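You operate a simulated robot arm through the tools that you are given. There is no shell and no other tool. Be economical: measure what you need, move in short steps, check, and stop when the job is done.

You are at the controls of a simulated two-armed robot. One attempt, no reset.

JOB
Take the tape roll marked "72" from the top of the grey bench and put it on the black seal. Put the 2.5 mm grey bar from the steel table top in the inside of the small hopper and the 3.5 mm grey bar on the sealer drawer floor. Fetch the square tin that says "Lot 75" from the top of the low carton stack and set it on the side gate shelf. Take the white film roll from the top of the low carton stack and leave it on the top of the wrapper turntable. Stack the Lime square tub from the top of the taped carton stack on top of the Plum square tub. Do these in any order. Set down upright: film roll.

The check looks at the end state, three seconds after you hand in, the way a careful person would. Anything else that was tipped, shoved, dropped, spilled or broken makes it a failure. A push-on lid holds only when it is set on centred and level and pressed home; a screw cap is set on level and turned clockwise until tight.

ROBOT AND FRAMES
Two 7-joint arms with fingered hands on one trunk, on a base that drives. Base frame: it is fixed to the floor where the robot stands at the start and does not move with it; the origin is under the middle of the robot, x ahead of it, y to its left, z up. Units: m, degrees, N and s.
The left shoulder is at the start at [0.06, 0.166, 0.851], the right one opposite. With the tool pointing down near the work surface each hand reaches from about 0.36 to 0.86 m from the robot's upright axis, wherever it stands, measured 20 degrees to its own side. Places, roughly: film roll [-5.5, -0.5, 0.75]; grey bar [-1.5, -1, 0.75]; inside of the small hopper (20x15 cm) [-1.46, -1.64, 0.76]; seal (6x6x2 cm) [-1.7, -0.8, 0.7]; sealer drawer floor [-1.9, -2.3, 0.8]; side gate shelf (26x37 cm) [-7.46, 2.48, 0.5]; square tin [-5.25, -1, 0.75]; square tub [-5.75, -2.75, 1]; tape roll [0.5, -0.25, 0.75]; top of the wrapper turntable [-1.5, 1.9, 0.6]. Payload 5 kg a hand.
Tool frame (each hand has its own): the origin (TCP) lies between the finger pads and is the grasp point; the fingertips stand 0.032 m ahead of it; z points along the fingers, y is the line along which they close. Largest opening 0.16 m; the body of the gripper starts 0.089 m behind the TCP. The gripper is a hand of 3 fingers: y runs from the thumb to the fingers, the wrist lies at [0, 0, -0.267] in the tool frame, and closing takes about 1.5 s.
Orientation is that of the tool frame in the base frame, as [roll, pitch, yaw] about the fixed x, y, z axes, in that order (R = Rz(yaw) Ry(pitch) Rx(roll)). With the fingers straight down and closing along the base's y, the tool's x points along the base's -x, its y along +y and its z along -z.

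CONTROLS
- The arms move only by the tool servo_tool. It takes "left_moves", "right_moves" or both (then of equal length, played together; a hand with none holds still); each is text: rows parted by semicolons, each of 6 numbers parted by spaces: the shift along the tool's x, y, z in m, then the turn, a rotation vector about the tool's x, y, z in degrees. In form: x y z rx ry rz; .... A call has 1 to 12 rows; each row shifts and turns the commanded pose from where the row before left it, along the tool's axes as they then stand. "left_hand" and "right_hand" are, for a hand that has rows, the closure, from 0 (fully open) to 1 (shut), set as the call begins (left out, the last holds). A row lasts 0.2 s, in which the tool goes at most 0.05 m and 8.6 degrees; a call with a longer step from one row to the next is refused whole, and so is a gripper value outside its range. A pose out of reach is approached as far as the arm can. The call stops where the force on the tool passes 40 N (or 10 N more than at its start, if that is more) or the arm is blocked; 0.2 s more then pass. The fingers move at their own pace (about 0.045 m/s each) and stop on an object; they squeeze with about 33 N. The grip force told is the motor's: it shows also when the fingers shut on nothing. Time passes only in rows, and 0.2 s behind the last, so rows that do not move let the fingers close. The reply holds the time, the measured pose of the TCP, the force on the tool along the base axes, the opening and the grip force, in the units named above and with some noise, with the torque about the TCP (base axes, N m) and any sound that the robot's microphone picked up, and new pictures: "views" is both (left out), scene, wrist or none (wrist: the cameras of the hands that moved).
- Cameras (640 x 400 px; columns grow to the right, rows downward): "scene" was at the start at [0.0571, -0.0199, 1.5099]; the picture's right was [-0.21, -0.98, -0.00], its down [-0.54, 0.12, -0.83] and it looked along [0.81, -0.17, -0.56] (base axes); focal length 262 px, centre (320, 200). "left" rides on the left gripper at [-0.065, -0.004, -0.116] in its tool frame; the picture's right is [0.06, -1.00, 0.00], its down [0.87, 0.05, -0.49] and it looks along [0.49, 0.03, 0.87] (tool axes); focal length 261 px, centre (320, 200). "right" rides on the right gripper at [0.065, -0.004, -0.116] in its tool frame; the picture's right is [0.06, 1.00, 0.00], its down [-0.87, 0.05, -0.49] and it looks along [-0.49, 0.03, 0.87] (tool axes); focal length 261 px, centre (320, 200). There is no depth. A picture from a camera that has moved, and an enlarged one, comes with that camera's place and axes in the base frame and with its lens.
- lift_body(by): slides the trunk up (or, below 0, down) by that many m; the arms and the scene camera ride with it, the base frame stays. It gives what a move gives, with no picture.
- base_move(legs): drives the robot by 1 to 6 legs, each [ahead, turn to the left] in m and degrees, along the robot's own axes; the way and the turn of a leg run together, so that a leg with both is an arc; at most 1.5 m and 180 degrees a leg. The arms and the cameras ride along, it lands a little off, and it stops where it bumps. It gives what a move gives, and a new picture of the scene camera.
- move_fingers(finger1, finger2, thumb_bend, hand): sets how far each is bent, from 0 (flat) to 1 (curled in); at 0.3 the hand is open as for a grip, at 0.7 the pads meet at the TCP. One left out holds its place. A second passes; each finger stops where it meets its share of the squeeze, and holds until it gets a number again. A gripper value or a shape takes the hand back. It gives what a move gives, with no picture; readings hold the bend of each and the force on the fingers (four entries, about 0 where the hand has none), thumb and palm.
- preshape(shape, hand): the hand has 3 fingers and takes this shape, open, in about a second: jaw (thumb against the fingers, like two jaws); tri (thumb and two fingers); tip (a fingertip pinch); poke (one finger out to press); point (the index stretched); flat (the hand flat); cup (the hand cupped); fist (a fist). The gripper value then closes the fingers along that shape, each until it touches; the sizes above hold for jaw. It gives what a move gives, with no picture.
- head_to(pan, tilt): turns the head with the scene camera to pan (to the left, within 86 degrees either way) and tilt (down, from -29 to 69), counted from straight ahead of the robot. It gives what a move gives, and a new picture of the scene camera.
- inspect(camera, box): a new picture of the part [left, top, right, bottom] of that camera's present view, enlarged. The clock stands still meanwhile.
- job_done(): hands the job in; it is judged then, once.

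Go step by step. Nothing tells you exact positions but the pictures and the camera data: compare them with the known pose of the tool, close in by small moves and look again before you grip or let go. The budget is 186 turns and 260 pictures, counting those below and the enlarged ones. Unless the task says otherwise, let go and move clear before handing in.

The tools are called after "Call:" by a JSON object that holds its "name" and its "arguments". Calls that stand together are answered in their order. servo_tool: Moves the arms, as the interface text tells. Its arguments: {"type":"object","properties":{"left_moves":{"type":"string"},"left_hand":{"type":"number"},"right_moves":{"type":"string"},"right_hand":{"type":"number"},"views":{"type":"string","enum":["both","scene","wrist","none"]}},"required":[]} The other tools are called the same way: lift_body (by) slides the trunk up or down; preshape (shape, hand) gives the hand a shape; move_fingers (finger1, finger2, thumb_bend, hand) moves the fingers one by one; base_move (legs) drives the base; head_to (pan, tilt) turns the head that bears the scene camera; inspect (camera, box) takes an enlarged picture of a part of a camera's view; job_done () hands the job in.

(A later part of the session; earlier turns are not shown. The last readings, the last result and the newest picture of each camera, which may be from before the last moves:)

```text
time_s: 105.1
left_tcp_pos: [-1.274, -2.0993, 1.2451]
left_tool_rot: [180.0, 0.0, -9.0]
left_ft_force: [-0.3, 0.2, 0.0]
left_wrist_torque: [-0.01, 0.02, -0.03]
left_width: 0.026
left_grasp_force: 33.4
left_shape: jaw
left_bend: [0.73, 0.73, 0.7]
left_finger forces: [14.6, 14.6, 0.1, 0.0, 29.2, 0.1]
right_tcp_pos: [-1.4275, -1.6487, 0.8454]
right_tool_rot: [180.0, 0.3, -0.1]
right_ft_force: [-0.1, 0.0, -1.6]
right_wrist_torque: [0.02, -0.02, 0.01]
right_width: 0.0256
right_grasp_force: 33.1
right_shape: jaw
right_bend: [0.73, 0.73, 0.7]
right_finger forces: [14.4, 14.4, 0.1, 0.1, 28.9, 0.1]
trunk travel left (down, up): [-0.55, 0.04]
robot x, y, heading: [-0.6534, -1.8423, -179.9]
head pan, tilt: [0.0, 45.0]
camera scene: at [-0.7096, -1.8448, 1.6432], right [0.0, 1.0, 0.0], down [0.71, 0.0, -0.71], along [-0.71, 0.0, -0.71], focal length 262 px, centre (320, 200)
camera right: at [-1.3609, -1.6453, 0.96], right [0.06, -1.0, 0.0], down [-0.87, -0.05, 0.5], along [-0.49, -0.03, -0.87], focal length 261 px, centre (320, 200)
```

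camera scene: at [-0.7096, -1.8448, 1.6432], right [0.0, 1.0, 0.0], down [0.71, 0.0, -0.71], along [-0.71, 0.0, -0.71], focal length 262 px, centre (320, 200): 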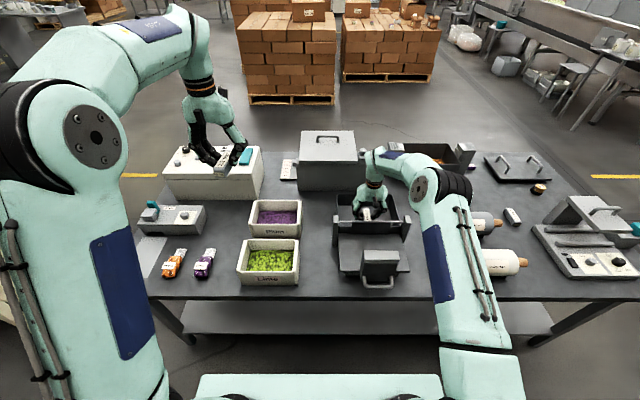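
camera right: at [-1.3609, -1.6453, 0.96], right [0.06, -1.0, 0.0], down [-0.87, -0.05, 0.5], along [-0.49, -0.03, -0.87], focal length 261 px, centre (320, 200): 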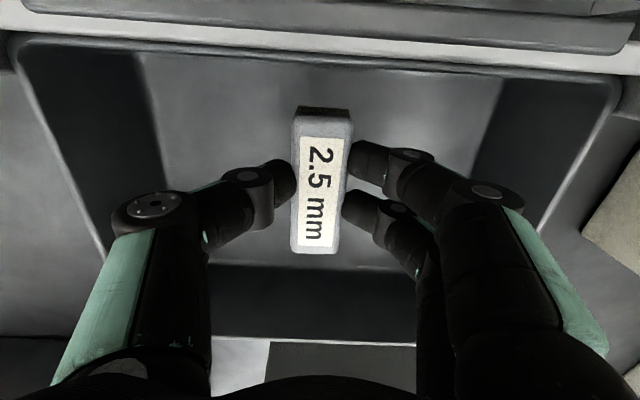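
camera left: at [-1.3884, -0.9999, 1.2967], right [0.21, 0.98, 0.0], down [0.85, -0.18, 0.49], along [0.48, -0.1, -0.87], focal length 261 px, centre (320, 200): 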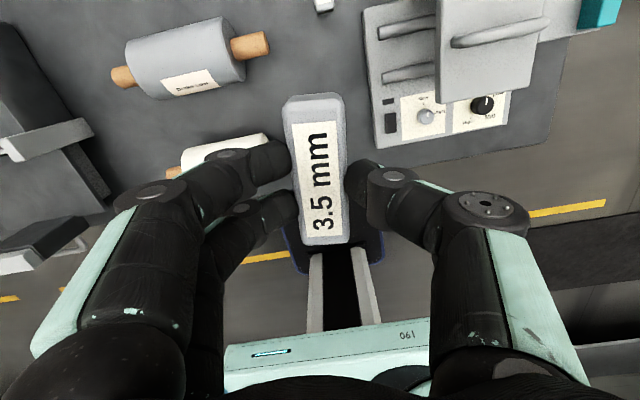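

Inside the hopper with clear margins. Lowering slowly to the floor.

Call:
{"name": "servo_tool", "arguments": {"right_moves": "0 0 0.015 0 0 0;0 0 0.015 0 0 0;0 0 0.006 0 0 0;0 0 0 0 0 0", "views": "wrist"}}

Call:
{"name": "servo_tool", "arguments": {"right_moves": "0 0 0.004 0 0 0;0 0 0.004 0 0 0;0 0 0 0 0 0", "views": "none"}}

```text
time_s: 106.1
left_tcp_pos: [-1.2719, -2.0994, 1.2456]
left_tool_rot: [179.9, 0.0, -9.0]
left_ft_force: [-0.1, 0.5, -0.7]
left_wrist_torque: [0.01, -0.02, 0.05]
left_width: 0.0257
left_grasp_force: 32.4
left_shape: jaw
left_bend: [0.73, 0.73, 0.7]
left_finger forces: [14.5, 14.6, 0.1, 0.1, 29.1, 0.1]
right_tcp_pos: [-1.4276, -1.6493, 0.8137]
right_tool_rot: [-179.9, 0.6, -0.1]
right_ft_force: [0.7, 2.0, 21.3]
right_wrist_torque: [0.0, -0.03, 0.03]
right_width: 0.0265
right_grasp_force: 32.7
right_shape: jaw
right_bend: [0.73, 0.73, 0.71]
right_finger forces: [17.6, 17.5, 0.1, 0.0, 36.4, 0.0]
trunk travel left (down, up): [-0.55, 0.04]
robot x, y, heading: [-0.655, -1.843, -179.6]
head pan, tilt: [0.0, 45.0]
camera right: at [-1.3609, -1.6454, 0.9282], right [0.06, -1.0, 0.0], down [-0.86, -0.05, 0.5], along [-0.5, -0.03, -0.87], focal length 261 px, centre (320, 200)
```

right: 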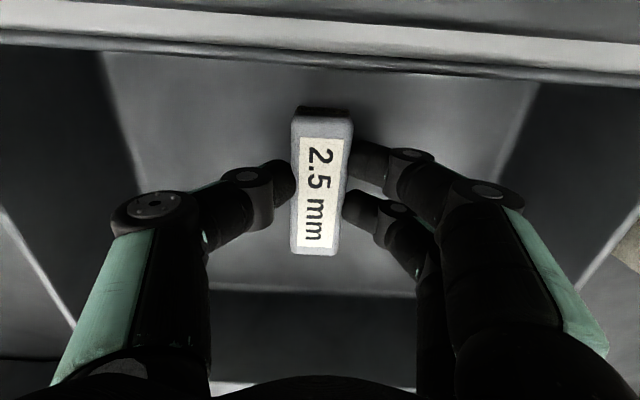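

```text
time_s: 106.6
left_tcp_pos: [-1.2745, -2.0986, 1.2443]
left_tool_rot: [180.0, 0.0, -9.1]
left_ft_force: [0.0, 0.4, -1.0]
left_wrist_torque: [0.0, -0.02, -0.01]
left_width: 0.0259
left_grasp_force: 33.1
left_shape: jaw
left_bend: [0.73, 0.73, 0.7]
left_finger forces: [14.4, 14.7, 0.2, 0.0, 29.2, 0.0]
right_tcp_pos: [-1.4309, -1.6501, 0.8133]
right_tool_rot: [179.9, 1.0, -0.1]
right_ft_force: [3.4, -0.8, 20.8]
right_wrist_torque: [-0.02, -0.1, -0.04]
right_width: 0.028
right_grasp_force: 32.9
right_shape: jaw
right_bend: [0.73, 0.73, 0.71]
right_finger forces: [17.6, 17.2, 0.1, 0.0, 34.3, 0.0]
trunk travel left (down, up): [-0.55, 0.04]
robot x, y, heading: [-0.6587, -1.8413, -180.3]
head pan, tilt: [0.0, 45.0]
stopped in row 2 (right hand): the force on the tool passed its limit at 43 N (the readings are from after the stop); the commanded pose is now the measured one
```

Contact on the hopper floor. I relieve slightly, open a little and rise.

Call:
{"name": "servo_tool", "arguments": {"right_moves": "0 0 -0.001 0 0 0;0 0 0 0 0 0;0 0 0 0 0 0;0 0 0 0 0 0;0 0 0 0 0 0", "right_hand": 0.6, "views": "none"}}

Call:
{"name": "servo_tool", "arguments": {"right_moves": "0 0 -0.02 0 0 0;0 0 -0.04 0 0 0;0 0 -0.05 0 0 0;0 0 -0.05 0 0 0;0 0 -0.05 0 0 0;0 0 -0.05 0 0 0;0 0 -0.05 0 0 0;0 0 -0.05 0 0 0;0 0 0 0 0 0", "views": "wrist"}}

```text
time_s: 107.8
left_tcp_pos: [-1.2747, -2.0987, 1.2447]
left_tool_rot: [180.0, -0.1, -9.0]
left_ft_force: [0.1, 0.4, -1.0]
left_wrist_torque: [0.01, -0.01, 0.01]
left_width: 0.0261
left_grasp_force: 33.0
left_shape: jaw
left_bend: [0.73, 0.73, 0.7]
left_finger forces: [14.4, 14.5, 0.0, 0.0, 29.1, 0.1]
right_tcp_pos: [-1.429, -1.6497, 0.8094]
right_tool_rot: [179.8, 0.7, 0.0]
right_ft_force: [-0.5, 0.0, 0.1]
right_wrist_torque: [0.01, 0.04, -0.02]
right_width: 0.0636
right_grasp_force: 0.0
right_shape: jaw
right_bend: [0.73, 0.73, 0.7]
right_finger forces: [0.1, 0.0, 0.0, 0.0, 0.1, 0.1]
trunk travel left (down, up): [-0.55, 0.04]
robot x, y, heading: [-0.6555, -1.8428, -179.7]
head pan, tilt: [0.0, 45.0]
```

```text
time_s: 109.8
left_tcp_pos: [-1.2746, -2.0978, 1.2449]
left_tool_rot: [-180.0, 0.0, -9.0]
left_ft_force: [0.5, -0.2, -1.8]
left_wrist_torque: [-0.02, 0.03, -0.01]
left_width: 0.026
left_grasp_force: 32.7
left_shape: jaw
left_bend: [0.73, 0.73, 0.7]
left_finger forces: [14.6, 14.5, 0.0, 0.0, 29.1, 0.0]
right_tcp_pos: [-1.4245, -1.6487, 1.1705]
right_tool_rot: [180.0, 0.7, -0.2]
right_ft_force: [0.0, 0.1, 0.1]
right_wrist_torque: [0.0, 0.0, 0.01]
right_width: 0.0637
right_grasp_force: 0.0
right_shape: jaw
right_bend: [0.73, 0.73, 0.7]
right_finger forces: [0.1, 0.0, 0.1, 0.0, 0.0, 0.0]
trunk travel left (down, up): [-0.55, 0.04]
robot x, y, heading: [-0.6552, -1.8439, -179.9]
head pan, tilt: [0.0, 45.0]
camera right: at [-1.358, -1.6448, 1.2858], right [0.06, -1.0, 0.0], down [-0.86, -0.05, 0.5], along [-0.5, -0.03, -0.86], focal length 261 px, centre (320, 200)
```

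right: 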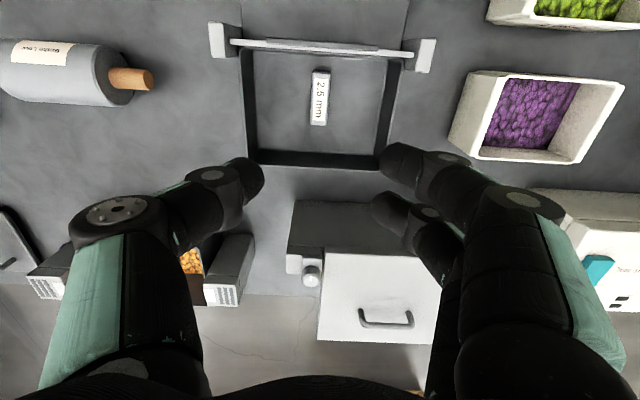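

The 2.5 mm bar lies in the hopper. The sealer's drawer (near [-1.9, -2.3]) must open to the west, so I drive round the north end to the table's west side.

Call:
{"name": "base_move", "arguments": {"legs": [[-0.1, 0], [0, -90], [1.0, 0], [1.0, 0], [0, 90], [1.0, 0]]}}

Call:
{"name": "base_move", "arguments": {"legs": [[0.95, 0], [0, 90], [1.1, 0]]}}

```text
time_s: 133.2
left_tcp_pos: [-2.1746, -0.1014, 1.245]
left_tool_rot: [180.0, -0.2, -9.0]
left_ft_force: [0.3, -0.1, -1.1]
left_wrist_torque: [-0.03, -0.03, -0.03]
left_width: 0.0255
left_grasp_force: 33.0
left_shape: jaw
left_bend: [0.73, 0.73, 0.7]
left_finger forces: [14.3, 14.5, 0.0, 0.0, 28.7, 0.0]
right_tcp_pos: [-2.3228, 0.3491, 1.1702]
right_tool_rot: [179.9, 0.7, -0.2]
right_ft_force: [0.0, 0.0, -0.4]
right_wrist_torque: [0.02, -0.01, 0.02]
right_width: 0.0635
right_grasp_force: 0.1
right_shape: jaw
right_bend: [0.73, 0.73, 0.7]
right_finger forces: [0.1, 0.1, 0.1, 0.1, 0.0, 0.0]
trunk travel left (down, up): [-0.55, 0.04]
robot x, y, heading: [-1.5571, 0.1546, 180.4]
head pan, tilt: [0.0, 45.0]
camera scene: at [-1.6079, 0.1515, 1.6432], right [0.0, 1.0, 0.0], down [0.71, 0.0, -0.71], along [-0.71, 0.0, -0.71], focal length 262 px, centre (320, 200)
```

scene: 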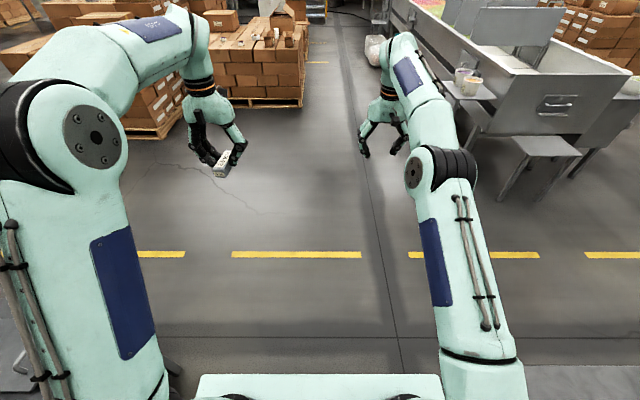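

```text
time_s: 147.3
left_tcp_pos: [-2.2554, -1.5628, 1.2459]
left_tool_rot: [-180.0, -0.1, 81.1]
left_ft_force: [-0.6, 0.1, -2.2]
left_wrist_torque: [-0.02, 0.0, 0.02]
left_width: 0.0252
left_grasp_force: 33.4
left_shape: jaw
left_bend: [0.73, 0.73, 0.7]
left_finger forces: [14.2, 14.3, 0.0, 0.1, 28.7, 0.0]
right_tcp_pos: [-2.7061, -1.7117, 1.172]
right_tool_rot: [179.9, 0.6, 89.8]
right_ft_force: [-0.6, -0.4, -0.2]
right_wrist_torque: [0.01, -0.03, -0.01]
right_width: 0.0636
right_grasp_force: 0.2
right_shape: jaw
right_bend: [0.73, 0.73, 0.7]
right_finger forces: [0.0, 0.0, 0.0, 0.1, 0.0, 0.1]
trunk travel left (down, up): [-0.55, 0.04]
robot x, y, heading: [-2.5073, -0.9444, -90.1]
head pan, tilt: [0.0, 45.0]
camera scene: at [-2.5108, -0.9979, 1.6432], right [-1.0, 0.0, 0.0], down [0.0, 0.71, -0.71], along [0.0, -0.71, -0.71], focal length 262 px, centre (320, 200)
```

scene: 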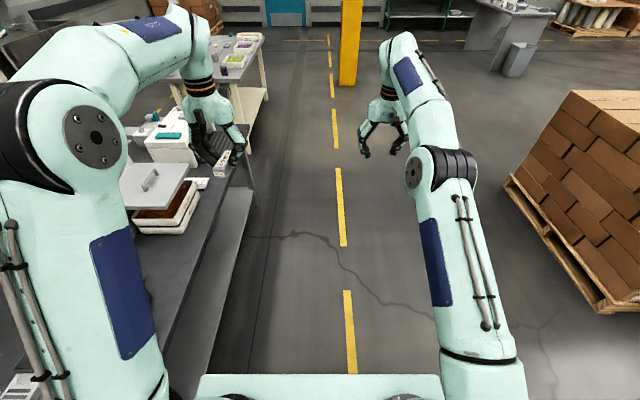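

From the west side I see two machines with open fronts. I pan left for a closer look.

Call:
{"name": "head_to", "arguments": {"pan": 45, "tilt": 30}}

```text
time_s: 148.4
left_tcp_pos: [-2.2565, -1.5613, 1.2447]
left_tool_rot: [-179.9, 0.0, 81.0]
left_ft_force: [0.4, 0.0, -0.9]
left_wrist_torque: [-0.01, -0.01, 0.0]
left_width: 0.0256
left_grasp_force: 33.3
left_shape: jaw
left_bend: [0.73, 0.73, 0.7]
left_finger forces: [14.2, 14.4, 0.0, 0.1, 28.5, 0.1]
right_tcp_pos: [-2.7069, -1.7112, 1.1711]
right_tool_rot: [179.8, 0.7, 89.8]
right_ft_force: [0.4, 0.2, -0.7]
right_wrist_torque: [0.04, 0.0, 0.0]
right_width: 0.0637
right_grasp_force: 0.1
right_shape: jaw
right_bend: [0.73, 0.73, 0.7]
right_finger forces: [0.0, 0.1, 0.0, 0.0, 0.0, 0.0]
trunk travel left (down, up): [-0.55, 0.04]
robot x, y, heading: [-2.5092, -0.9441, -89.7]
head pan, tilt: [45.0, 30.0]
camera scene: at [-2.447, -0.9801, 1.6658], right [-0.71, -0.71, 0.0], down [-0.35, 0.35, -0.87], along [0.61, -0.61, -0.5], focal length 262 px, centre (320, 200)
```

scene: 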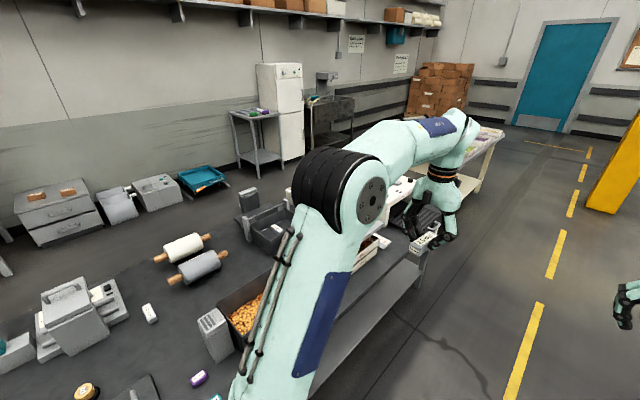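

I go further south and face the table from the west.

Call:
{"name": "base_move", "arguments": {"legs": [[1.15, 0], [0, 90]]}}

Call:
{"name": "head_to", "arguments": {"pan": 0, "tilt": 42}}

```text
time_s: 158.2
left_tcp_pos: [-1.8918, -1.8616, 1.2457]
left_tool_rot: [-180.0, -0.1, 169.6]
left_ft_force: [-0.2, -0.8, -0.8]
left_wrist_torque: [-0.01, 0.02, 0.02]
left_width: 0.0253
left_grasp_force: 32.9
left_shape: jaw
left_bend: [0.73, 0.73, 0.7]
left_finger forces: [14.2, 14.3, 0.0, 0.1, 28.4, 0.0]
right_tcp_pos: [-1.7531, -2.314, 1.172]
right_tool_rot: [180.0, 0.7, 178.7]
right_ft_force: [-0.4, -0.2, -0.5]
right_wrist_torque: [0.01, 0.0, 0.0]
right_width: 0.0634
right_grasp_force: 0.2
right_shape: jaw
right_bend: [0.73, 0.73, 0.7]
right_finger forces: [0.0, 0.1, 0.0, 0.0, 0.0, 0.0]
trunk travel left (down, up): [-0.55, 0.04]
robot x, y, heading: [-2.5173, -2.1023, -1.2]
head pan, tilt: [45.0, 30.0]
camera scene: at [-2.4798, -2.0402, 1.6658], right [0.69, -0.72, 0.0], down [-0.36, -0.35, -0.87], along [0.63, 0.6, -0.5], focal length 262 px, centre (320, 200)
```

scene: 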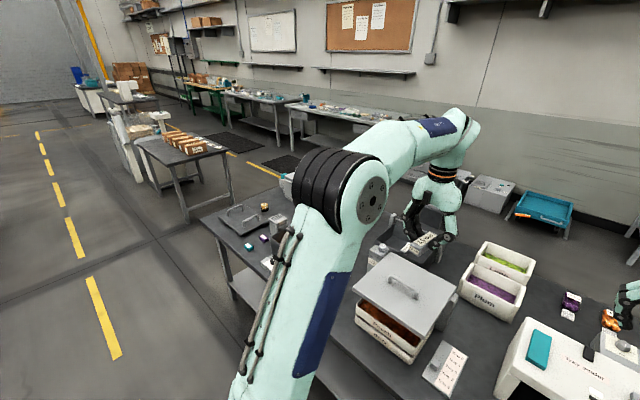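

```text
time_s: 159.4
left_tcp_pos: [-1.8938, -1.862, 1.2442]
left_tool_rot: [-179.9, 0.0, 169.8]
left_ft_force: [-0.8, -0.4, -1.4]
left_wrist_torque: [0.0, 0.01, -0.01]
left_width: 0.0254
left_grasp_force: 33.5
left_shape: jaw
left_bend: [0.73, 0.73, 0.7]
left_finger forces: [14.2, 14.4, 0.1, 0.1, 28.5, 0.0]
right_tcp_pos: [-1.7531, -2.3144, 1.1707]
right_tool_rot: [179.9, 0.8, 178.7]
right_ft_force: [-1.1, 0.7, 0.3]
right_wrist_torque: [-0.03, -0.05, 0.0]
right_width: 0.0635
right_grasp_force: 0.1
right_shape: jaw
right_bend: [0.73, 0.73, 0.7]
right_finger forces: [0.0, 0.1, 0.1, 0.0, 0.1, 0.0]
trunk travel left (down, up): [-0.55, 0.04]
robot x, y, heading: [-2.5163, -2.1029, -1.4]
head pan, tilt: [0.0, 42.0]
camera scene: at [-2.4616, -2.1049, 1.6476], right [-0.02, -1.0, 0.0], down [-0.67, 0.01, -0.74], along [0.74, -0.02, -0.67], focal length 262 px, centre (320, 200)
```

scene: 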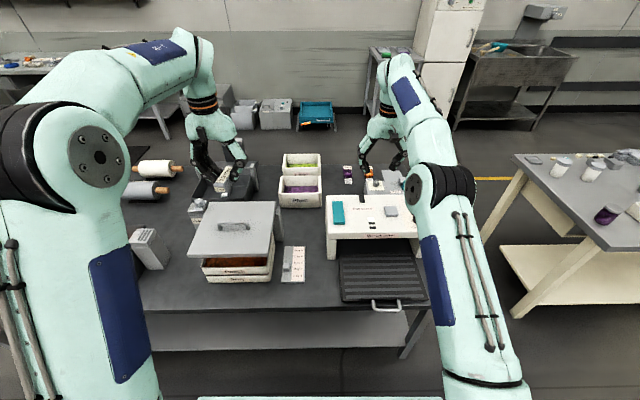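

The white sealer has a pulled-out dark drawer at (378,278). I zoom in.

Call:
{"name": "inspect", "arguments": {"camera": "scene", "box": [310, 180, 450, 320]}}

```text
2.86 times, centred on (380, 250) of scene
camera zoom: at [-2.4616, -2.1049, 1.6476], right [-0.02, -1.0, 0.0], down [-0.67, 0.01, -0.74], along [0.74, -0.02, -0.67], focal length 747 px, centre (149, 57)
```

zoom: 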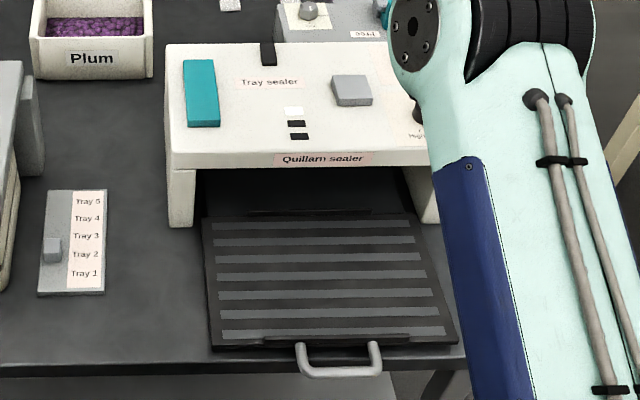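

The drawer floor lies about x -2.03…-1.86, y -2.2…-2.48. Turning the base 44° right will put the left hand right above it.

Call:
{"name": "base_move", "arguments": {"legs": [[0, -43]]}}

Call:
{"name": "servo_tool", "arguments": {"left_moves": "0 0 0.03 0 0 0;0 0 0.04 0 0 0;0 0 0.04 0 0 0;0 0 0 0 0 0", "views": "wrist"}}

```text
time_s: 161.8
left_tcp_pos: [-1.8983, -2.354, 1.2457]
left_tool_rot: [180.0, -0.1, 126.5]
left_ft_force: [-0.6, 0.5, -0.9]
left_wrist_torque: [0.01, -0.02, 0.01]
left_width: 0.0252
left_grasp_force: 32.8
left_shape: jaw
left_bend: [0.73, 0.73, 0.7]
left_finger forces: [14.2, 14.3, 0.0, 0.1, 28.4, 0.0]
right_tcp_pos: [-2.1044, -2.7793, 1.1708]
right_tool_rot: [179.9, 0.6, 135.5]
right_ft_force: [0.2, 0.9, -0.3]
right_wrist_torque: [-0.02, -0.02, 0.01]
right_width: 0.0637
right_grasp_force: 0.0
right_shape: jaw
right_bend: [0.73, 0.73, 0.7]
right_finger forces: [0.1, 0.1, 0.0, 0.0, 0.0, 0.1]
trunk travel left (down, up): [-0.55, 0.04]
robot x, y, heading: [-2.5161, -2.1016, -44.2]
head pan, tilt: [0.0, 42.0]
camera scene: at [-2.4775, -2.142, 1.6476], right [-0.7, -0.72, 0.0], down [-0.48, 0.47, -0.74], along [0.53, -0.52, -0.67], focal length 262 px, centre (320, 200)
```

scene: 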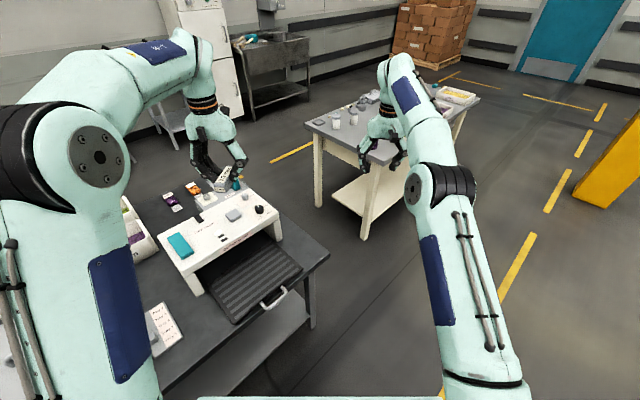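

```text
time_s: 162.8
left_tcp_pos: [-1.8969, -2.3516, 1.1362]
left_tool_rot: [180.0, -0.1, 126.7]
left_ft_force: [-1.3, 0.0, -0.6]
left_wrist_torque: [-0.01, -0.02, 0.01]
left_width: 0.0251
left_grasp_force: 32.9
left_shape: jaw
left_bend: [0.73, 0.73, 0.7]
left_finger forces: [14.0, 14.3, 0.0, 0.1, 28.4, 0.0]
right_tcp_pos: [-2.1044, -2.7782, 1.172]
right_tool_rot: [179.9, 0.7, 135.5]
right_ft_force: [-0.4, 0.0, 0.0]
right_wrist_torque: [0.01, 0.01, -0.02]
right_width: 0.0636
right_grasp_force: 0.2
right_shape: jaw
right_bend: [0.73, 0.73, 0.7]
right_finger forces: [0.0, 0.0, 0.0, 0.0, 0.0, 0.1]
trunk travel left (down, up): [-0.55, 0.04]
robot x, y, heading: [-2.5171, -2.1008, -44.1]
head pan, tilt: [0.0, 42.0]
camera left: at [-1.861, -2.4064, 1.2511], right [-0.84, -0.55, 0.0], down [-0.48, 0.73, 0.49], along [-0.27, 0.41, -0.87], focal length 261 px, centre (320, 200)
```

left: 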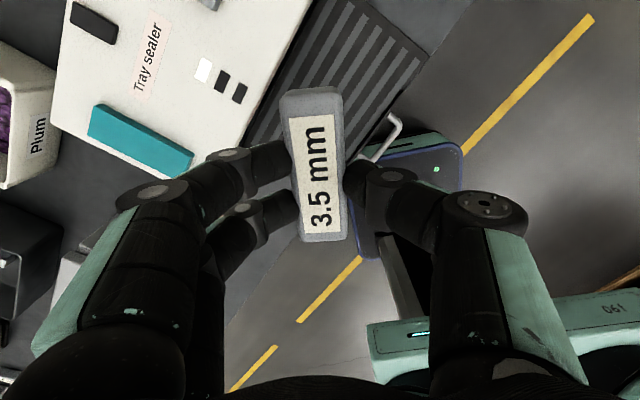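

The sealer top is only about z 0.89, so the present wrist angle is fine. I shift 5 cm west and lower partway.

Call:
{"name": "servo_tool", "arguments": {"left_moves": "0.0205 -0.0177 0.03 0 0 0;0.0205 -0.0177 0.03 0 0 0;0 0 0.04 0 0 0;0 0 0.04 0 0 0;0 0 0.04 0 0 0;0 0 0.02 0 0 0;0 0 0 0 0 0", "views": "both"}}

```text
time_s: 164.4
left_tcp_pos: [-1.9504, -2.339, 0.9346]
left_tool_rot: [-179.9, 0.0, 126.6]
left_ft_force: [-1.0, -0.1, -0.9]
left_wrist_torque: [-0.03, 0.02, -0.03]
left_width: 0.0255
left_grasp_force: 32.8
left_shape: jaw
left_bend: [0.73, 0.73, 0.7]
left_finger forces: [14.1, 14.2, 0.0, 0.1, 28.5, 0.1]
right_tcp_pos: [-2.1037, -2.7778, 1.1715]
right_tool_rot: [180.0, 0.7, 135.5]
right_ft_force: [0.7, -0.3, -0.5]
right_wrist_torque: [0.0, -0.03, 0.0]
right_width: 0.0637
right_grasp_force: 0.1
right_shape: jaw
right_bend: [0.73, 0.73, 0.7]
right_finger forces: [0.0, 0.0, 0.1, 0.0, 0.0, 0.1]
trunk travel left (down, up): [-0.55, 0.04]
robot x, y, heading: [-2.517, -2.102, -44.4]
head pan, tilt: [0.0, 42.0]
camera scene: at [-2.4769, -2.1414, 1.6475], right [-0.7, -0.72, 0.0], down [-0.48, 0.47, -0.74], along [0.53, -0.52, -0.67], focal length 262 px, centre (320, 200)
camera left: at [-1.914, -2.3945, 1.0501], right [-0.84, -0.55, 0.0], down [-0.47, 0.73, 0.49], along [-0.27, 0.41, -0.87], focal length 261 px, centre (320, 200)
```

scene: 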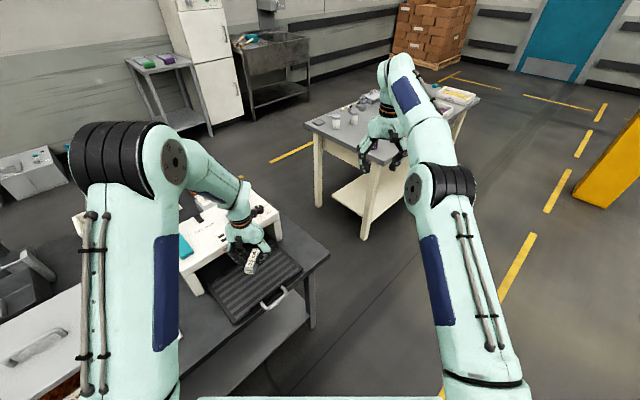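
left: 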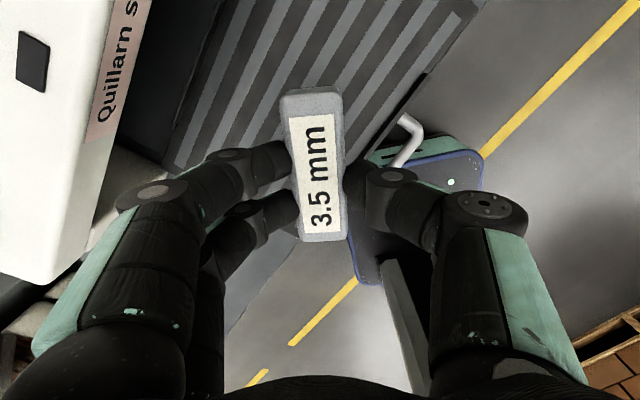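

The bar is over the drawer's striped floor. I lower in steps until contact.

Call:
{"name": "servo_tool", "arguments": {"left_moves": "0 0 0.03 0 0 0;0 0 0.02 0 0 0;0 0 0.01 0 0 0;0 0 0 0 0 0", "views": "wrist"}}

Call:
{"name": "inspect", "arguments": {"camera": "scene", "box": [180, 200, 330, 330]}}

```text
time_s: 165.4
left_tcp_pos: [-1.9497, -2.34, 0.8748]
left_tool_rot: [180.0, 0.1, 126.6]
left_ft_force: [0.7, 0.2, -1.1]
left_wrist_torque: [-0.03, -0.01, -0.02]
left_width: 0.0251
left_grasp_force: 32.5
left_shape: jaw
left_bend: [0.73, 0.73, 0.7]
left_finger forces: [14.2, 14.4, 0.1, 0.0, 28.4, 0.0]
right_tcp_pos: [-2.1041, -2.7788, 1.1711]
right_tool_rot: [179.9, 0.6, 135.5]
right_ft_force: [-0.1, 0.0, -0.3]
right_wrist_torque: [-0.03, -0.01, 0.0]
right_width: 0.0636
right_grasp_force: 0.1
right_shape: jaw
right_bend: [0.73, 0.73, 0.7]
right_finger forces: [0.0, 0.0, 0.1, 0.0, 0.0, 0.1]
trunk travel left (down, up): [-0.55, 0.04]
robot x, y, heading: [-2.5165, -2.102, -44.2]
head pan, tilt: [0.0, 42.0]
camera left: at [-1.9135, -2.3942, 0.9907], right [-0.84, -0.55, 0.0], down [-0.47, 0.73, 0.49], along [-0.27, 0.41, -0.87], focal length 261 px, centre (320, 200)
```

left: 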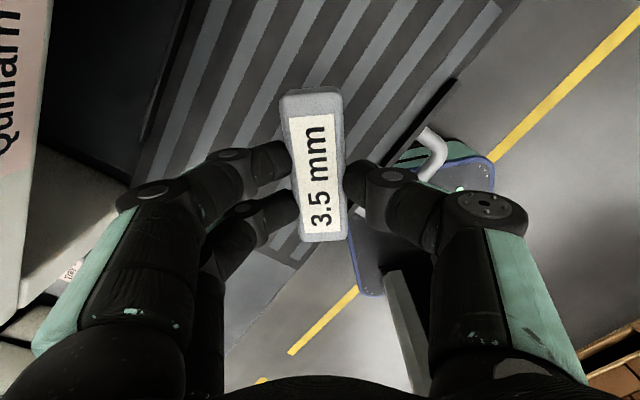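

```text
3.08 times, centred on (255, 265) of scene
camera zoom: at [-2.4771, -2.1414, 1.6476], right [-0.7, -0.72, 0.0], down [-0.48, 0.47, -0.74], along [0.53, -0.52, -0.67], focal length 805 px, centre (520, 0)
```

zoom: 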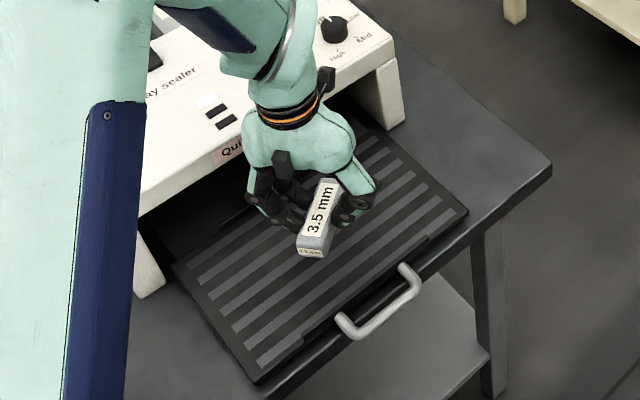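

Well centred in the drawer. Continuing down.

Call:
{"name": "servo_tool", "arguments": {"left_moves": "0 0 0.01 0 0 0;0 0 0.01 0 0 0;0 0 0.01 0 0 0;0 0 0 0 0 0", "views": "wrist"}}

```text
time_s: 166.4
left_tcp_pos: [-1.9499, -2.3401, 0.8458]
left_tool_rot: [180.0, 0.1, 126.6]
left_ft_force: [0.6, -0.7, -1.1]
left_wrist_torque: [-0.02, -0.05, 0.0]
left_width: 0.0253
left_grasp_force: 33.4
left_shape: jaw
left_bend: [0.73, 0.73, 0.7]
left_finger forces: [14.1, 14.3, 0.0, 0.0, 28.5, 0.0]
right_tcp_pos: [-2.1041, -2.7777, 1.1717]
right_tool_rot: [179.9, 0.7, 135.5]
right_ft_force: [-0.3, 0.2, 0.5]
right_wrist_torque: [-0.02, -0.04, 0.02]
right_width: 0.0636
right_grasp_force: 0.2
right_shape: jaw
right_bend: [0.73, 0.73, 0.7]
right_finger forces: [0.0, 0.0, 0.0, 0.0, 0.0, 0.0]
trunk travel left (down, up): [-0.55, 0.04]
robot x, y, heading: [-2.5176, -2.1065, -44.3]
head pan, tilt: [0.0, 42.0]
camera left: at [-1.9136, -2.3951, 0.9609], right [-0.84, -0.55, 0.0], down [-0.47, 0.73, 0.49], along [-0.27, 0.41, -0.87], focal length 261 px, centre (320, 200)
```

left: 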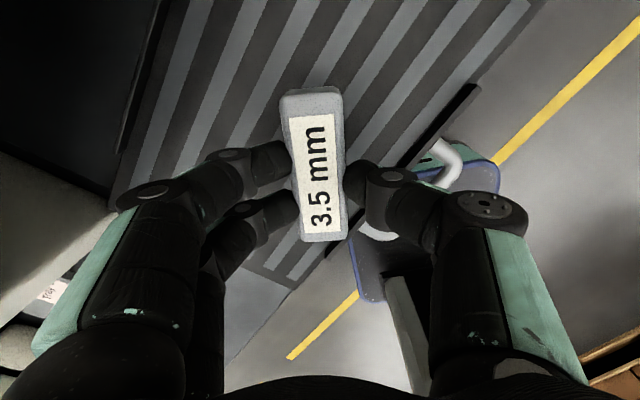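

Call:
{"name": "servo_tool", "arguments": {"left_moves": "0 0 0.008 0 0 0;0 0 0.008 0 0 0;0 0 0.006 0 0 0;0 0 0 0 0 0", "views": "none"}}

Call:
{"name": "servo_tool", "arguments": {"left_moves": "0 0 0.005 0 0 0;0 0 0.004 0 0 0;0 0 0.004 0 0 0;0 0 0 0 0 0", "views": "wrist"}}

```text
time_s: 167.4
left_tcp_pos: [-1.9495, -2.3402, 0.8226]
left_tool_rot: [-180.0, -0.1, 126.6]
left_ft_force: [-0.9, -0.1, -0.9]
left_wrist_torque: [0.01, 0.01, -0.04]
left_width: 0.0252
left_grasp_force: 33.0
left_shape: jaw
left_bend: [0.73, 0.73, 0.7]
left_finger forces: [14.0, 14.3, 0.0, 0.0, 28.4, 0.0]
right_tcp_pos: [-2.1052, -2.7794, 1.1712]
right_tool_rot: [179.9, 0.7, 135.4]
right_ft_force: [-0.8, 1.3, 0.0]
right_wrist_torque: [0.03, 0.03, -0.02]
right_width: 0.0634
right_grasp_force: 0.0
right_shape: jaw
right_bend: [0.73, 0.73, 0.7]
right_finger forces: [0.1, 0.1, 0.1, 0.1, 0.0, 0.0]
trunk travel left (down, up): [-0.55, 0.04]
robot x, y, heading: [-2.5173, -2.1017, -44.2]
head pan, tilt: [0.0, 42.0]
```

```text
time_s: 168.4
left_tcp_pos: [-1.9511, -2.3402, 0.8098]
left_tool_rot: [-179.9, 0.0, 126.7]
left_ft_force: [-0.5, 1.0, -0.5]
left_wrist_torque: [0.03, -0.02, -0.01]
left_width: 0.0253
left_grasp_force: 32.9
left_shape: jaw
left_bend: [0.73, 0.73, 0.7]
left_finger forces: [14.1, 14.5, 0.0, 0.0, 28.4, 0.1]
right_tcp_pos: [-2.1041, -2.7783, 1.1708]
right_tool_rot: [179.8, 0.7, 135.5]
right_ft_force: [-0.4, 0.6, 0.5]
right_wrist_torque: [0.0, -0.03, -0.05]
right_width: 0.0636
right_grasp_force: 0.1
right_shape: jaw
right_bend: [0.73, 0.73, 0.7]
right_finger forces: [0.0, 0.1, 0.0, 0.0, 0.0, 0.0]
trunk travel left (down, up): [-0.55, 0.04]
robot x, y, heading: [-2.5154, -2.1052, -44.2]
head pan, tilt: [0.0, 42.0]
camera left: at [-1.9136, -2.3947, 0.9258], right [-0.84, -0.55, 0.0], down [-0.48, 0.73, 0.49], along [-0.27, 0.41, -0.87], focal length 261 px, centre (320, 200)
```

left: 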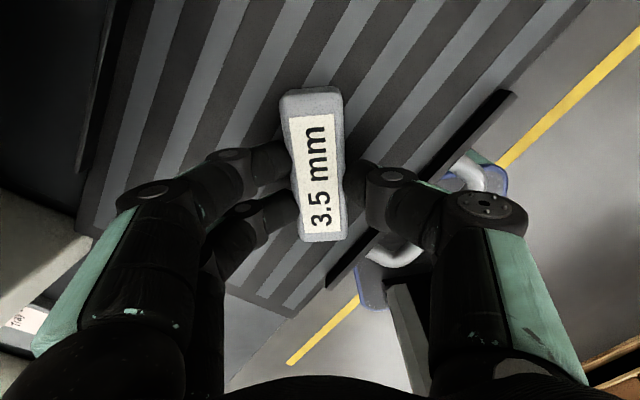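

Call:
{"name": "servo_tool", "arguments": {"left_moves": "0 0 0.005 0 0 0;0 0 0.004 0 0 0;0 0 0.003 0 0 0;0 0 0 0 0 0", "views": "wrist"}}

```text
time_s: 169.0
left_tcp_pos: [-1.9479, -2.3403, 0.8068]
left_tool_rot: [179.9, 0.5, 126.8]
left_ft_force: [-0.4, 5.7, 30.0]
left_wrist_torque: [0.25, -0.12, -0.02]
left_width: 0.0282
left_grasp_force: 32.8
left_shape: jaw
left_bend: [0.74, 0.74, 0.71]
left_finger forces: [18.9, 19.8, 0.0, 0.0, 35.8, 0.0]
right_tcp_pos: [-2.1039, -2.7764, 1.1721]
right_tool_rot: [179.9, 0.9, 135.5]
right_ft_force: [-0.3, 0.3, 0.6]
right_wrist_torque: [0.01, 0.05, 0.05]
right_width: 0.064
right_grasp_force: 0.1
right_shape: jaw
right_bend: [0.73, 0.73, 0.7]
right_finger forces: [0.0, 0.0, 0.0, 0.0, 0.0, 0.0]
trunk travel left (down, up): [-0.55, 0.04]
robot x, y, heading: [-2.5137, -2.1028, -44.3]
head pan, tilt: [0.0, 42.0]
stopped in row 2 (left hand): the force on the tool passed its limit at 45 N (the readings are from after the stop); the commanded pose is now the measured one
camera left: at [-1.9119, -2.3946, 0.9239], right [-0.84, -0.55, 0.0], down [-0.48, 0.73, 0.48], along [-0.26, 0.41, -0.88], focal length 261 px, centre (320, 200)
```

left: 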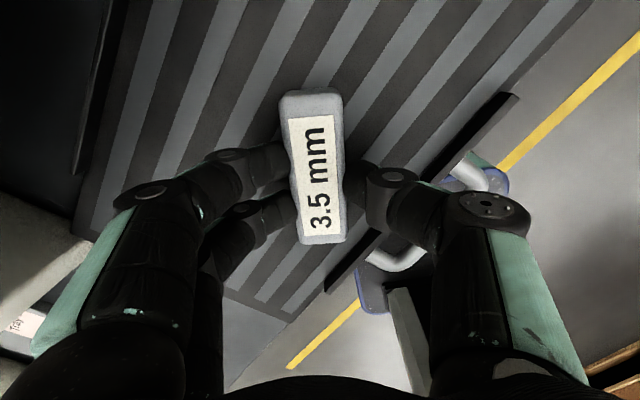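

Contact with the floor. I relieve, open and rise.

Call:
{"name": "servo_tool", "arguments": {"left_moves": "0 0 -0.001 0 0 0;0 0 0 0 0 0;0 0 0 0 0 0;0 0 0 0 0 0;0 0 0 0 0 0", "left_hand": 0.65, "views": "none"}}

Call:
{"name": "servo_tool", "arguments": {"left_moves": "0 0 -0.02 0 0 0;0 0 -0.04 0 0 0;0 0 -0.05 0 0 0;0 0 -0.05 0 0 0;0 0 -0.05 0 0 0;0 0 -0.05 0 0 0;0 0 -0.05 0 0 0;0 0 -0.05 0 0 0;0 0 0 0 0 0", "views": "wrist"}}

```text
time_s: 170.2
left_tcp_pos: [-1.9481, -2.341, 0.8055]
left_tool_rot: [-180.0, 0.3, 126.6]
left_ft_force: [-0.6, 0.9, 0.6]
left_wrist_torque: [-0.01, -0.01, -0.02]
left_width: 0.0554
left_grasp_force: 0.0
left_shape: jaw
left_bend: [0.73, 0.73, 0.7]
left_finger forces: [0.1, 0.0, 0.1, 0.0, 0.1, 0.0]
right_tcp_pos: [-2.1048, -2.7778, 1.1712]
right_tool_rot: [179.9, 0.7, 135.5]
right_ft_force: [0.6, 0.3, 0.6]
right_wrist_torque: [0.0, 0.0, -0.01]
right_width: 0.0634
right_grasp_force: 0.0
right_shape: jaw
right_bend: [0.73, 0.73, 0.7]
right_finger forces: [0.0, 0.0, 0.1, 0.1, 0.0, 0.0]
trunk travel left (down, up): [-0.55, 0.04]
robot x, y, heading: [-2.5179, -2.1022, -44.3]
head pan, tilt: [0.0, 42.0]
```

```text
time_s: 172.2
left_tcp_pos: [-1.9485, -2.3401, 1.1658]
left_tool_rot: [180.0, 0.2, 126.7]
left_ft_force: [-0.1, -0.2, -0.2]
left_wrist_torque: [0.05, 0.03, 0.02]
left_width: 0.0554
left_grasp_force: 0.0
left_shape: jaw
left_bend: [0.73, 0.73, 0.7]
left_finger forces: [0.0, 0.0, 0.0, 0.0, 0.0, 0.0]
right_tcp_pos: [-2.1028, -2.7783, 1.1712]
right_tool_rot: [179.9, 0.7, 135.5]
right_ft_force: [-0.3, -0.2, 0.9]
right_wrist_torque: [0.04, -0.03, -0.01]
right_width: 0.0637
right_grasp_force: 0.2
right_shape: jaw
right_bend: [0.73, 0.73, 0.7]
right_finger forces: [0.0, 0.1, 0.0, 0.0, 0.0, 0.0]
trunk travel left (down, up): [-0.55, 0.04]
robot x, y, heading: [-2.5137, -2.1021, -44.5]
head pan, tilt: [0.0, 42.0]
camera left: at [-1.9125, -2.3944, 1.2819], right [-0.84, -0.55, 0.0], down [-0.48, 0.73, 0.49], along [-0.27, 0.41, -0.87], focal length 261 px, centre (320, 200)
```

left: 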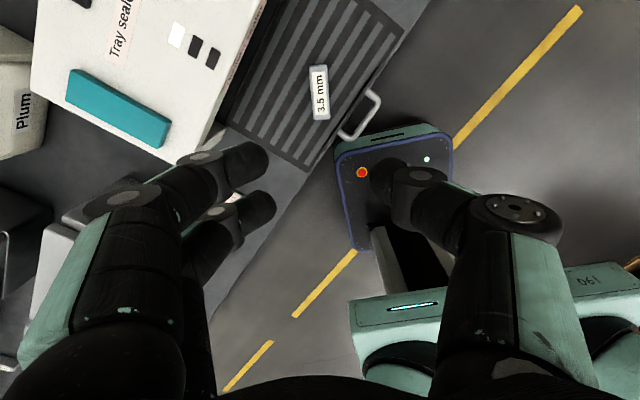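

The 3.5 mm bar lies in the drawer. Next, the carton stacks to the west: I turn and look.

Call:
{"name": "base_move", "arguments": {"legs": [[0, -136], [0.5, 0]]}}

Call:
{"name": "head_to", "arguments": {"pan": 0, "tilt": 20}}

```text
time_s: 181.0
left_tcp_pos: [-3.5933, -2.3087, 1.1635]
left_tool_rot: [-180.0, 0.1, -10.1]
left_ft_force: [1.3, 0.6, -0.4]
left_wrist_torque: [0.01, -0.03, -0.01]
left_width: 0.0556
left_grasp_force: 0.2
left_shape: jaw
left_bend: [0.73, 0.73, 0.7]
left_finger forces: [0.0, 0.0, 0.0, 0.1, 0.1, 0.0]
right_tcp_pos: [-3.7794, -1.8823, 1.1709]
right_tool_rot: [179.9, 0.6, -1.4]
right_ft_force: [-0.4, 0.1, 0.3]
right_wrist_torque: [-0.02, -0.01, -0.02]
right_width: 0.0638
right_grasp_force: 0.0
right_shape: jaw
right_bend: [0.73, 0.73, 0.7]
right_finger forces: [0.0, 0.0, 0.1, 0.0, 0.0, 0.1]
trunk travel left (down, up): [-0.55, 0.04]
robot x, y, heading: [-3.0203, -2.09, 179.0]
head pan, tilt: [0.0, 42.0]
camera scene: at [-3.0717, -2.093, 1.6475], right [0.02, 1.0, 0.0], down [0.67, -0.01, -0.74], along [-0.74, 0.01, -0.67], focal length 262 px, centre (320, 200)
```

scene: 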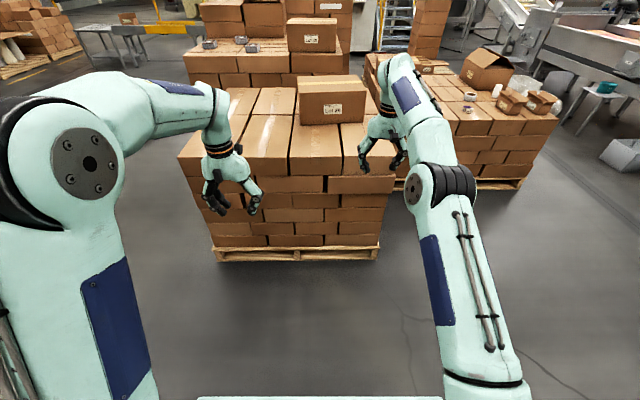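

```text
time_s: 181.9
left_tcp_pos: [-3.5925, -2.308, 1.1646]
left_tool_rot: [-180.0, 0.2, -10.0]
left_ft_force: [0.0, -0.3, -0.6]
left_wrist_torque: [-0.01, -0.02, 0.01]
left_width: 0.0555
left_grasp_force: 0.0
left_shape: jaw
left_bend: [0.73, 0.73, 0.7]
left_finger forces: [0.1, 0.1, 0.0, 0.0, 0.1, 0.0]
right_tcp_pos: [-3.7795, -1.8822, 1.171]
right_tool_rot: [179.9, 0.7, -1.3]
right_ft_force: [-0.5, -0.5, -0.4]
right_wrist_torque: [0.04, -0.03, -0.02]
right_width: 0.0637
right_grasp_force: 0.1
right_shape: jaw
right_bend: [0.73, 0.73, 0.7]
right_finger forces: [0.0, 0.0, 0.0, 0.0, 0.1, 0.1]
trunk travel left (down, up): [-0.55, 0.04]
robot x, y, heading: [-3.0176, -2.0953, 178.9]
head pan, tilt: [0.0, 20.0]
camera scene: at [-3.0804, -2.093, 1.6818], right [0.02, 1.0, 0.0], down [0.34, -0.01, -0.94], along [-0.94, 0.02, -0.34], focal length 262 px, centre (320, 200)
```

scene: 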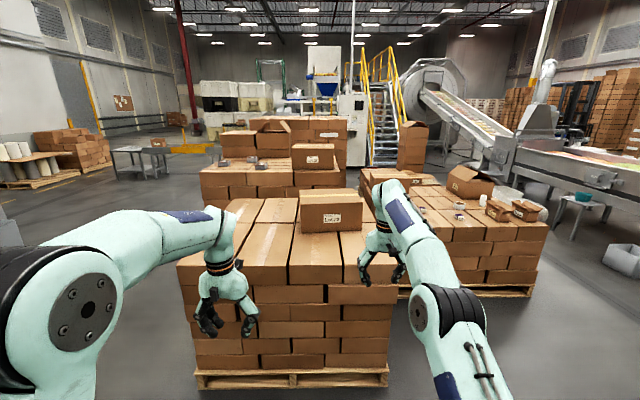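

Call:
{"name": "inspect", "arguments": {"camera": "scene", "box": [360, 160, 560, 270]}}

Call:
{"name": "inspect", "arguments": {"camera": "scene", "box": [190, 110, 370, 210]}}

```text
3.20 times, centred on (460, 215) of scene
camera zoom: at [-3.0804, -2.093, 1.6818], right [0.02, 1.0, 0.0], down [0.34, -0.01, -0.94], along [-0.94, 0.02, -0.34], focal length 837 px, centre (-128, 152)
```

zoom: 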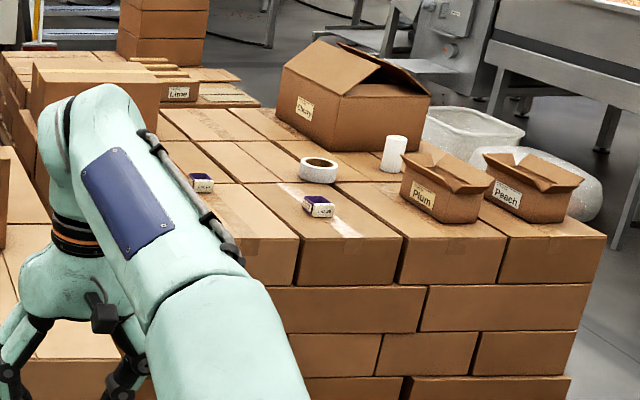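

```text
3.56 times, centred on (280, 160) of scene
camera zoom: at [-3.0804, -2.093, 1.6818], right [0.02, 1.0, 0.0], down [0.34, -0.01, -0.94], along [-0.94, 0.02, -0.34], focal length 930 px, centre (462, 342)
```

zoom: 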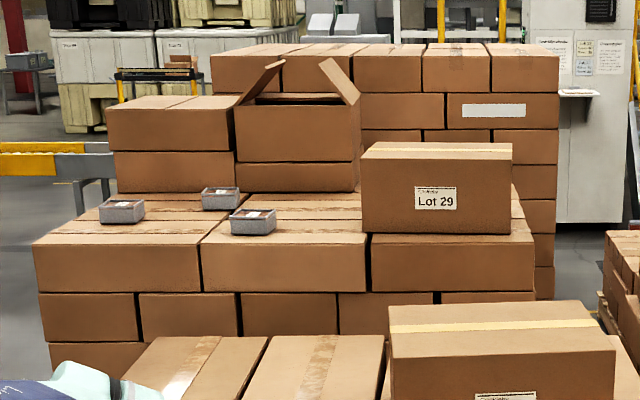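

The low stack (front edge x≈-5.0) carries the film roll and two tins; the tubs are on a stack beyond. I drive to the low stack's east side.

Call:
{"name": "base_move", "arguments": {"legs": [[0, -89], [1.15, 0], [0, 90], [1.35, 0]]}}

Call:
{"name": "head_to", "arguments": {"pan": 0, "tilt": 40}}

```text
time_s: 201.9
left_tcp_pos: [-4.9384, -1.1486, 1.1644]
left_tool_rot: [-179.9, 0.3, -10.3]
left_ft_force: [-0.3, 0.6, -0.7]
left_wrist_torque: [0.04, -0.05, -0.02]
left_width: 0.0556
left_grasp_force: 0.1
left_shape: jaw
left_bend: [0.73, 0.73, 0.7]
left_finger forces: [0.1, 0.1, 0.0, 0.0, 0.0, 0.0]
right_tcp_pos: [-5.125, -0.722, 1.171]
right_tool_rot: [180.0, 0.7, -1.4]
right_ft_force: [-0.7, 0.5, -1.2]
right_wrist_torque: [0.02, 0.0, -0.03]
right_width: 0.0637
right_grasp_force: 0.0
right_shape: jaw
right_bend: [0.73, 0.73, 0.7]
right_finger forces: [0.1, 0.0, 0.0, 0.0, 0.0, 0.0]
trunk travel left (down, up): [-0.55, 0.04]
robot x, y, heading: [-4.3588, -0.9338, 178.9]
head pan, tilt: [0.0, 20.0]
camera scene: at [-4.4254, -0.9346, 1.6819], right [0.02, 1.0, 0.0], down [0.34, -0.01, -0.94], along [-0.94, 0.02, -0.34], focal length 262 px, centre (320, 200)
```

scene: 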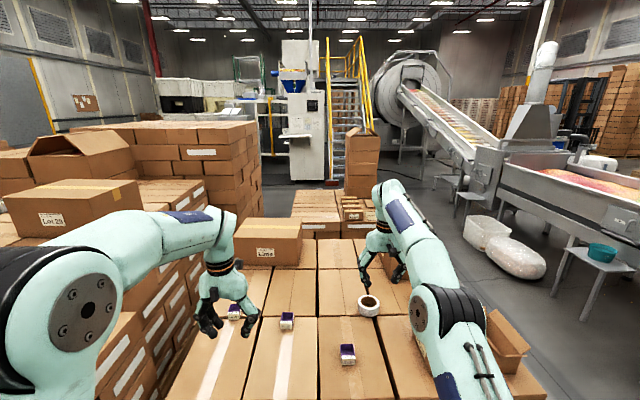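

```text
time_s: 202.7
left_tcp_pos: [-4.9392, -1.1481, 1.1644]
left_tool_rot: [-180.0, 0.2, -10.2]
left_ft_force: [0.2, -0.1, 0.0]
left_wrist_torque: [0.02, 0.01, -0.03]
left_width: 0.0558
left_grasp_force: 0.0
left_shape: jaw
left_bend: [0.73, 0.73, 0.7]
left_finger forces: [0.1, 0.0, 0.1, 0.0, 0.1, 0.0]
right_tcp_pos: [-5.1234, -0.7223, 1.1712]
right_tool_rot: [179.8, 0.7, -1.4]
right_ft_force: [0.3, 0.2, 0.2]
right_wrist_torque: [-0.02, 0.01, -0.02]
right_width: 0.0639
right_grasp_force: 0.1
right_shape: jaw
right_bend: [0.73, 0.73, 0.7]
right_finger forces: [0.0, 0.1, 0.0, 0.1, 0.1, 0.0]
trunk travel left (down, up): [-0.55, 0.04]
robot x, y, heading: [-4.3614, -0.9345, 178.6]
head pan, tilt: [0.0, 40.0]
camera scene: at [-4.417, -0.9348, 1.6505], right [0.02, 1.0, 0.0], down [0.64, -0.01, -0.77], along [-0.77, 0.02, -0.64], focal length 262 px, centre (320, 200)
```

scene: 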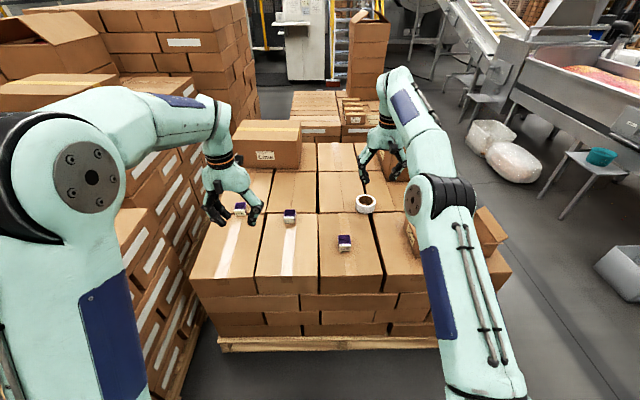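

Call:
{"name": "inspect", "arguments": {"camera": "scene", "box": [210, 190, 370, 280]}}

Call:
{"name": "inspect", "arguments": {"camera": "right", "box": [0, 0, 640, 400]}}

```text
4.00 times, centred on (290, 235) of scene
camera zoom: at [-4.417, -0.9348, 1.6505], right [0.02, 1.0, 0.0], down [0.64, -0.01, -0.77], along [-0.77, 0.02, -0.64], focal length 1046 px, centre (440, 60)
```

zoom: 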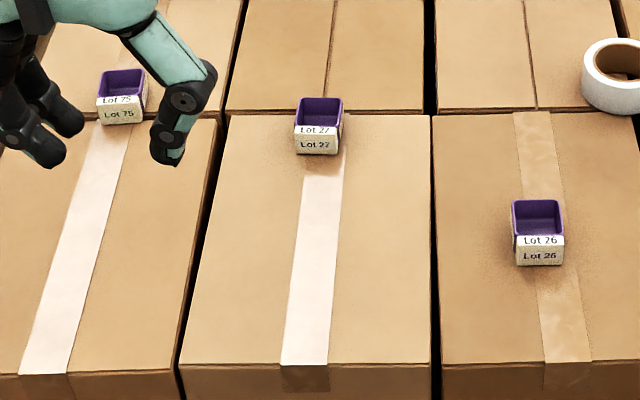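

```text
1.00 times, centred on (320, 200) of right (not enlarged: the box is as wide or as high as the picture)
camera zoom: at [-5.0573, -0.7202, 1.2858], right [0.04, -1.0, 0.0], down [-0.86, -0.03, 0.5], along [-0.5, -0.02, -0.86], focal length 261 px, centre (320, 200)
```

zoom: 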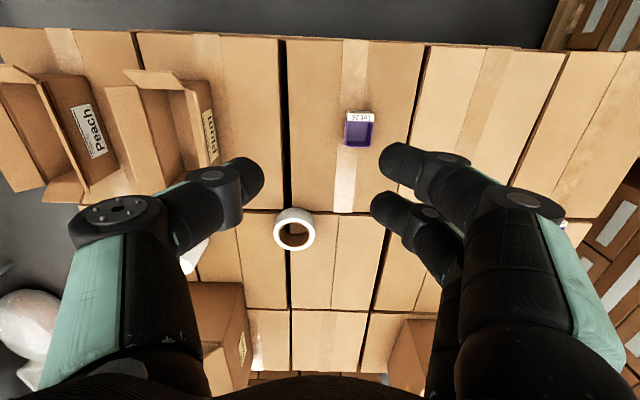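

The Lot 75 tin is the left one, at about [-5.43, -1.32], top z≈0.75. I move the base slightly left and closer so the left hand can reach it.

Call:
{"name": "base_move", "arguments": {"legs": [[0, 41], [0.3, 0], [0, -40]]}}

```text
time_s: 208.7
left_tcp_pos: [-5.1656, -1.3527, 1.1654]
left_tool_rot: [-180.0, 0.2, -9.3]
left_ft_force: [0.8, 0.4, 0.0]
left_wrist_torque: [-0.01, -0.01, -0.01]
left_width: 0.0557
left_grasp_force: 0.2
left_shape: jaw
left_bend: [0.73, 0.73, 0.7]
left_finger forces: [0.0, 0.1, 0.0, 0.0, 0.1, 0.1]
right_tcp_pos: [-5.3594, -0.9281, 1.1718]
right_tool_rot: [179.8, 0.6, -0.4]
right_ft_force: [0.7, 0.5, 1.0]
right_wrist_torque: [-0.02, -0.01, 0.06]
right_width: 0.0636
right_grasp_force: 0.0
right_shape: jaw
right_bend: [0.73, 0.73, 0.7]
right_finger forces: [0.0, 0.0, 0.1, 0.0, 0.1, 0.0]
trunk travel left (down, up): [-0.55, 0.04]
robot x, y, heading: [-4.5923, -1.1285, 180.1]
head pan, tilt: [0.0, 40.0]
camera scene: at [-4.6482, -1.1289, 1.6505], right [0.0, 1.0, 0.0], down [0.64, 0.0, -0.77], along [-0.77, 0.0, -0.64], focal length 262 px, centre (320, 200)
```

scene: 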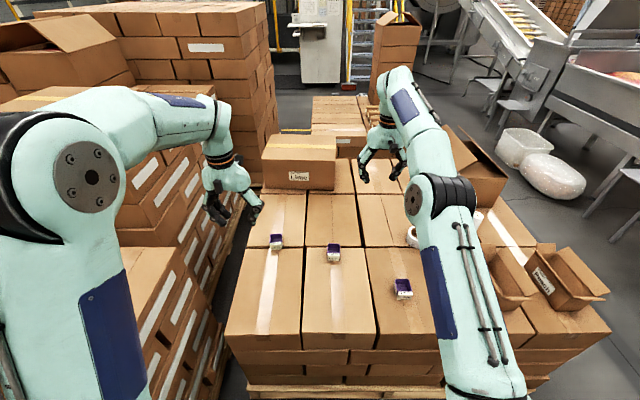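

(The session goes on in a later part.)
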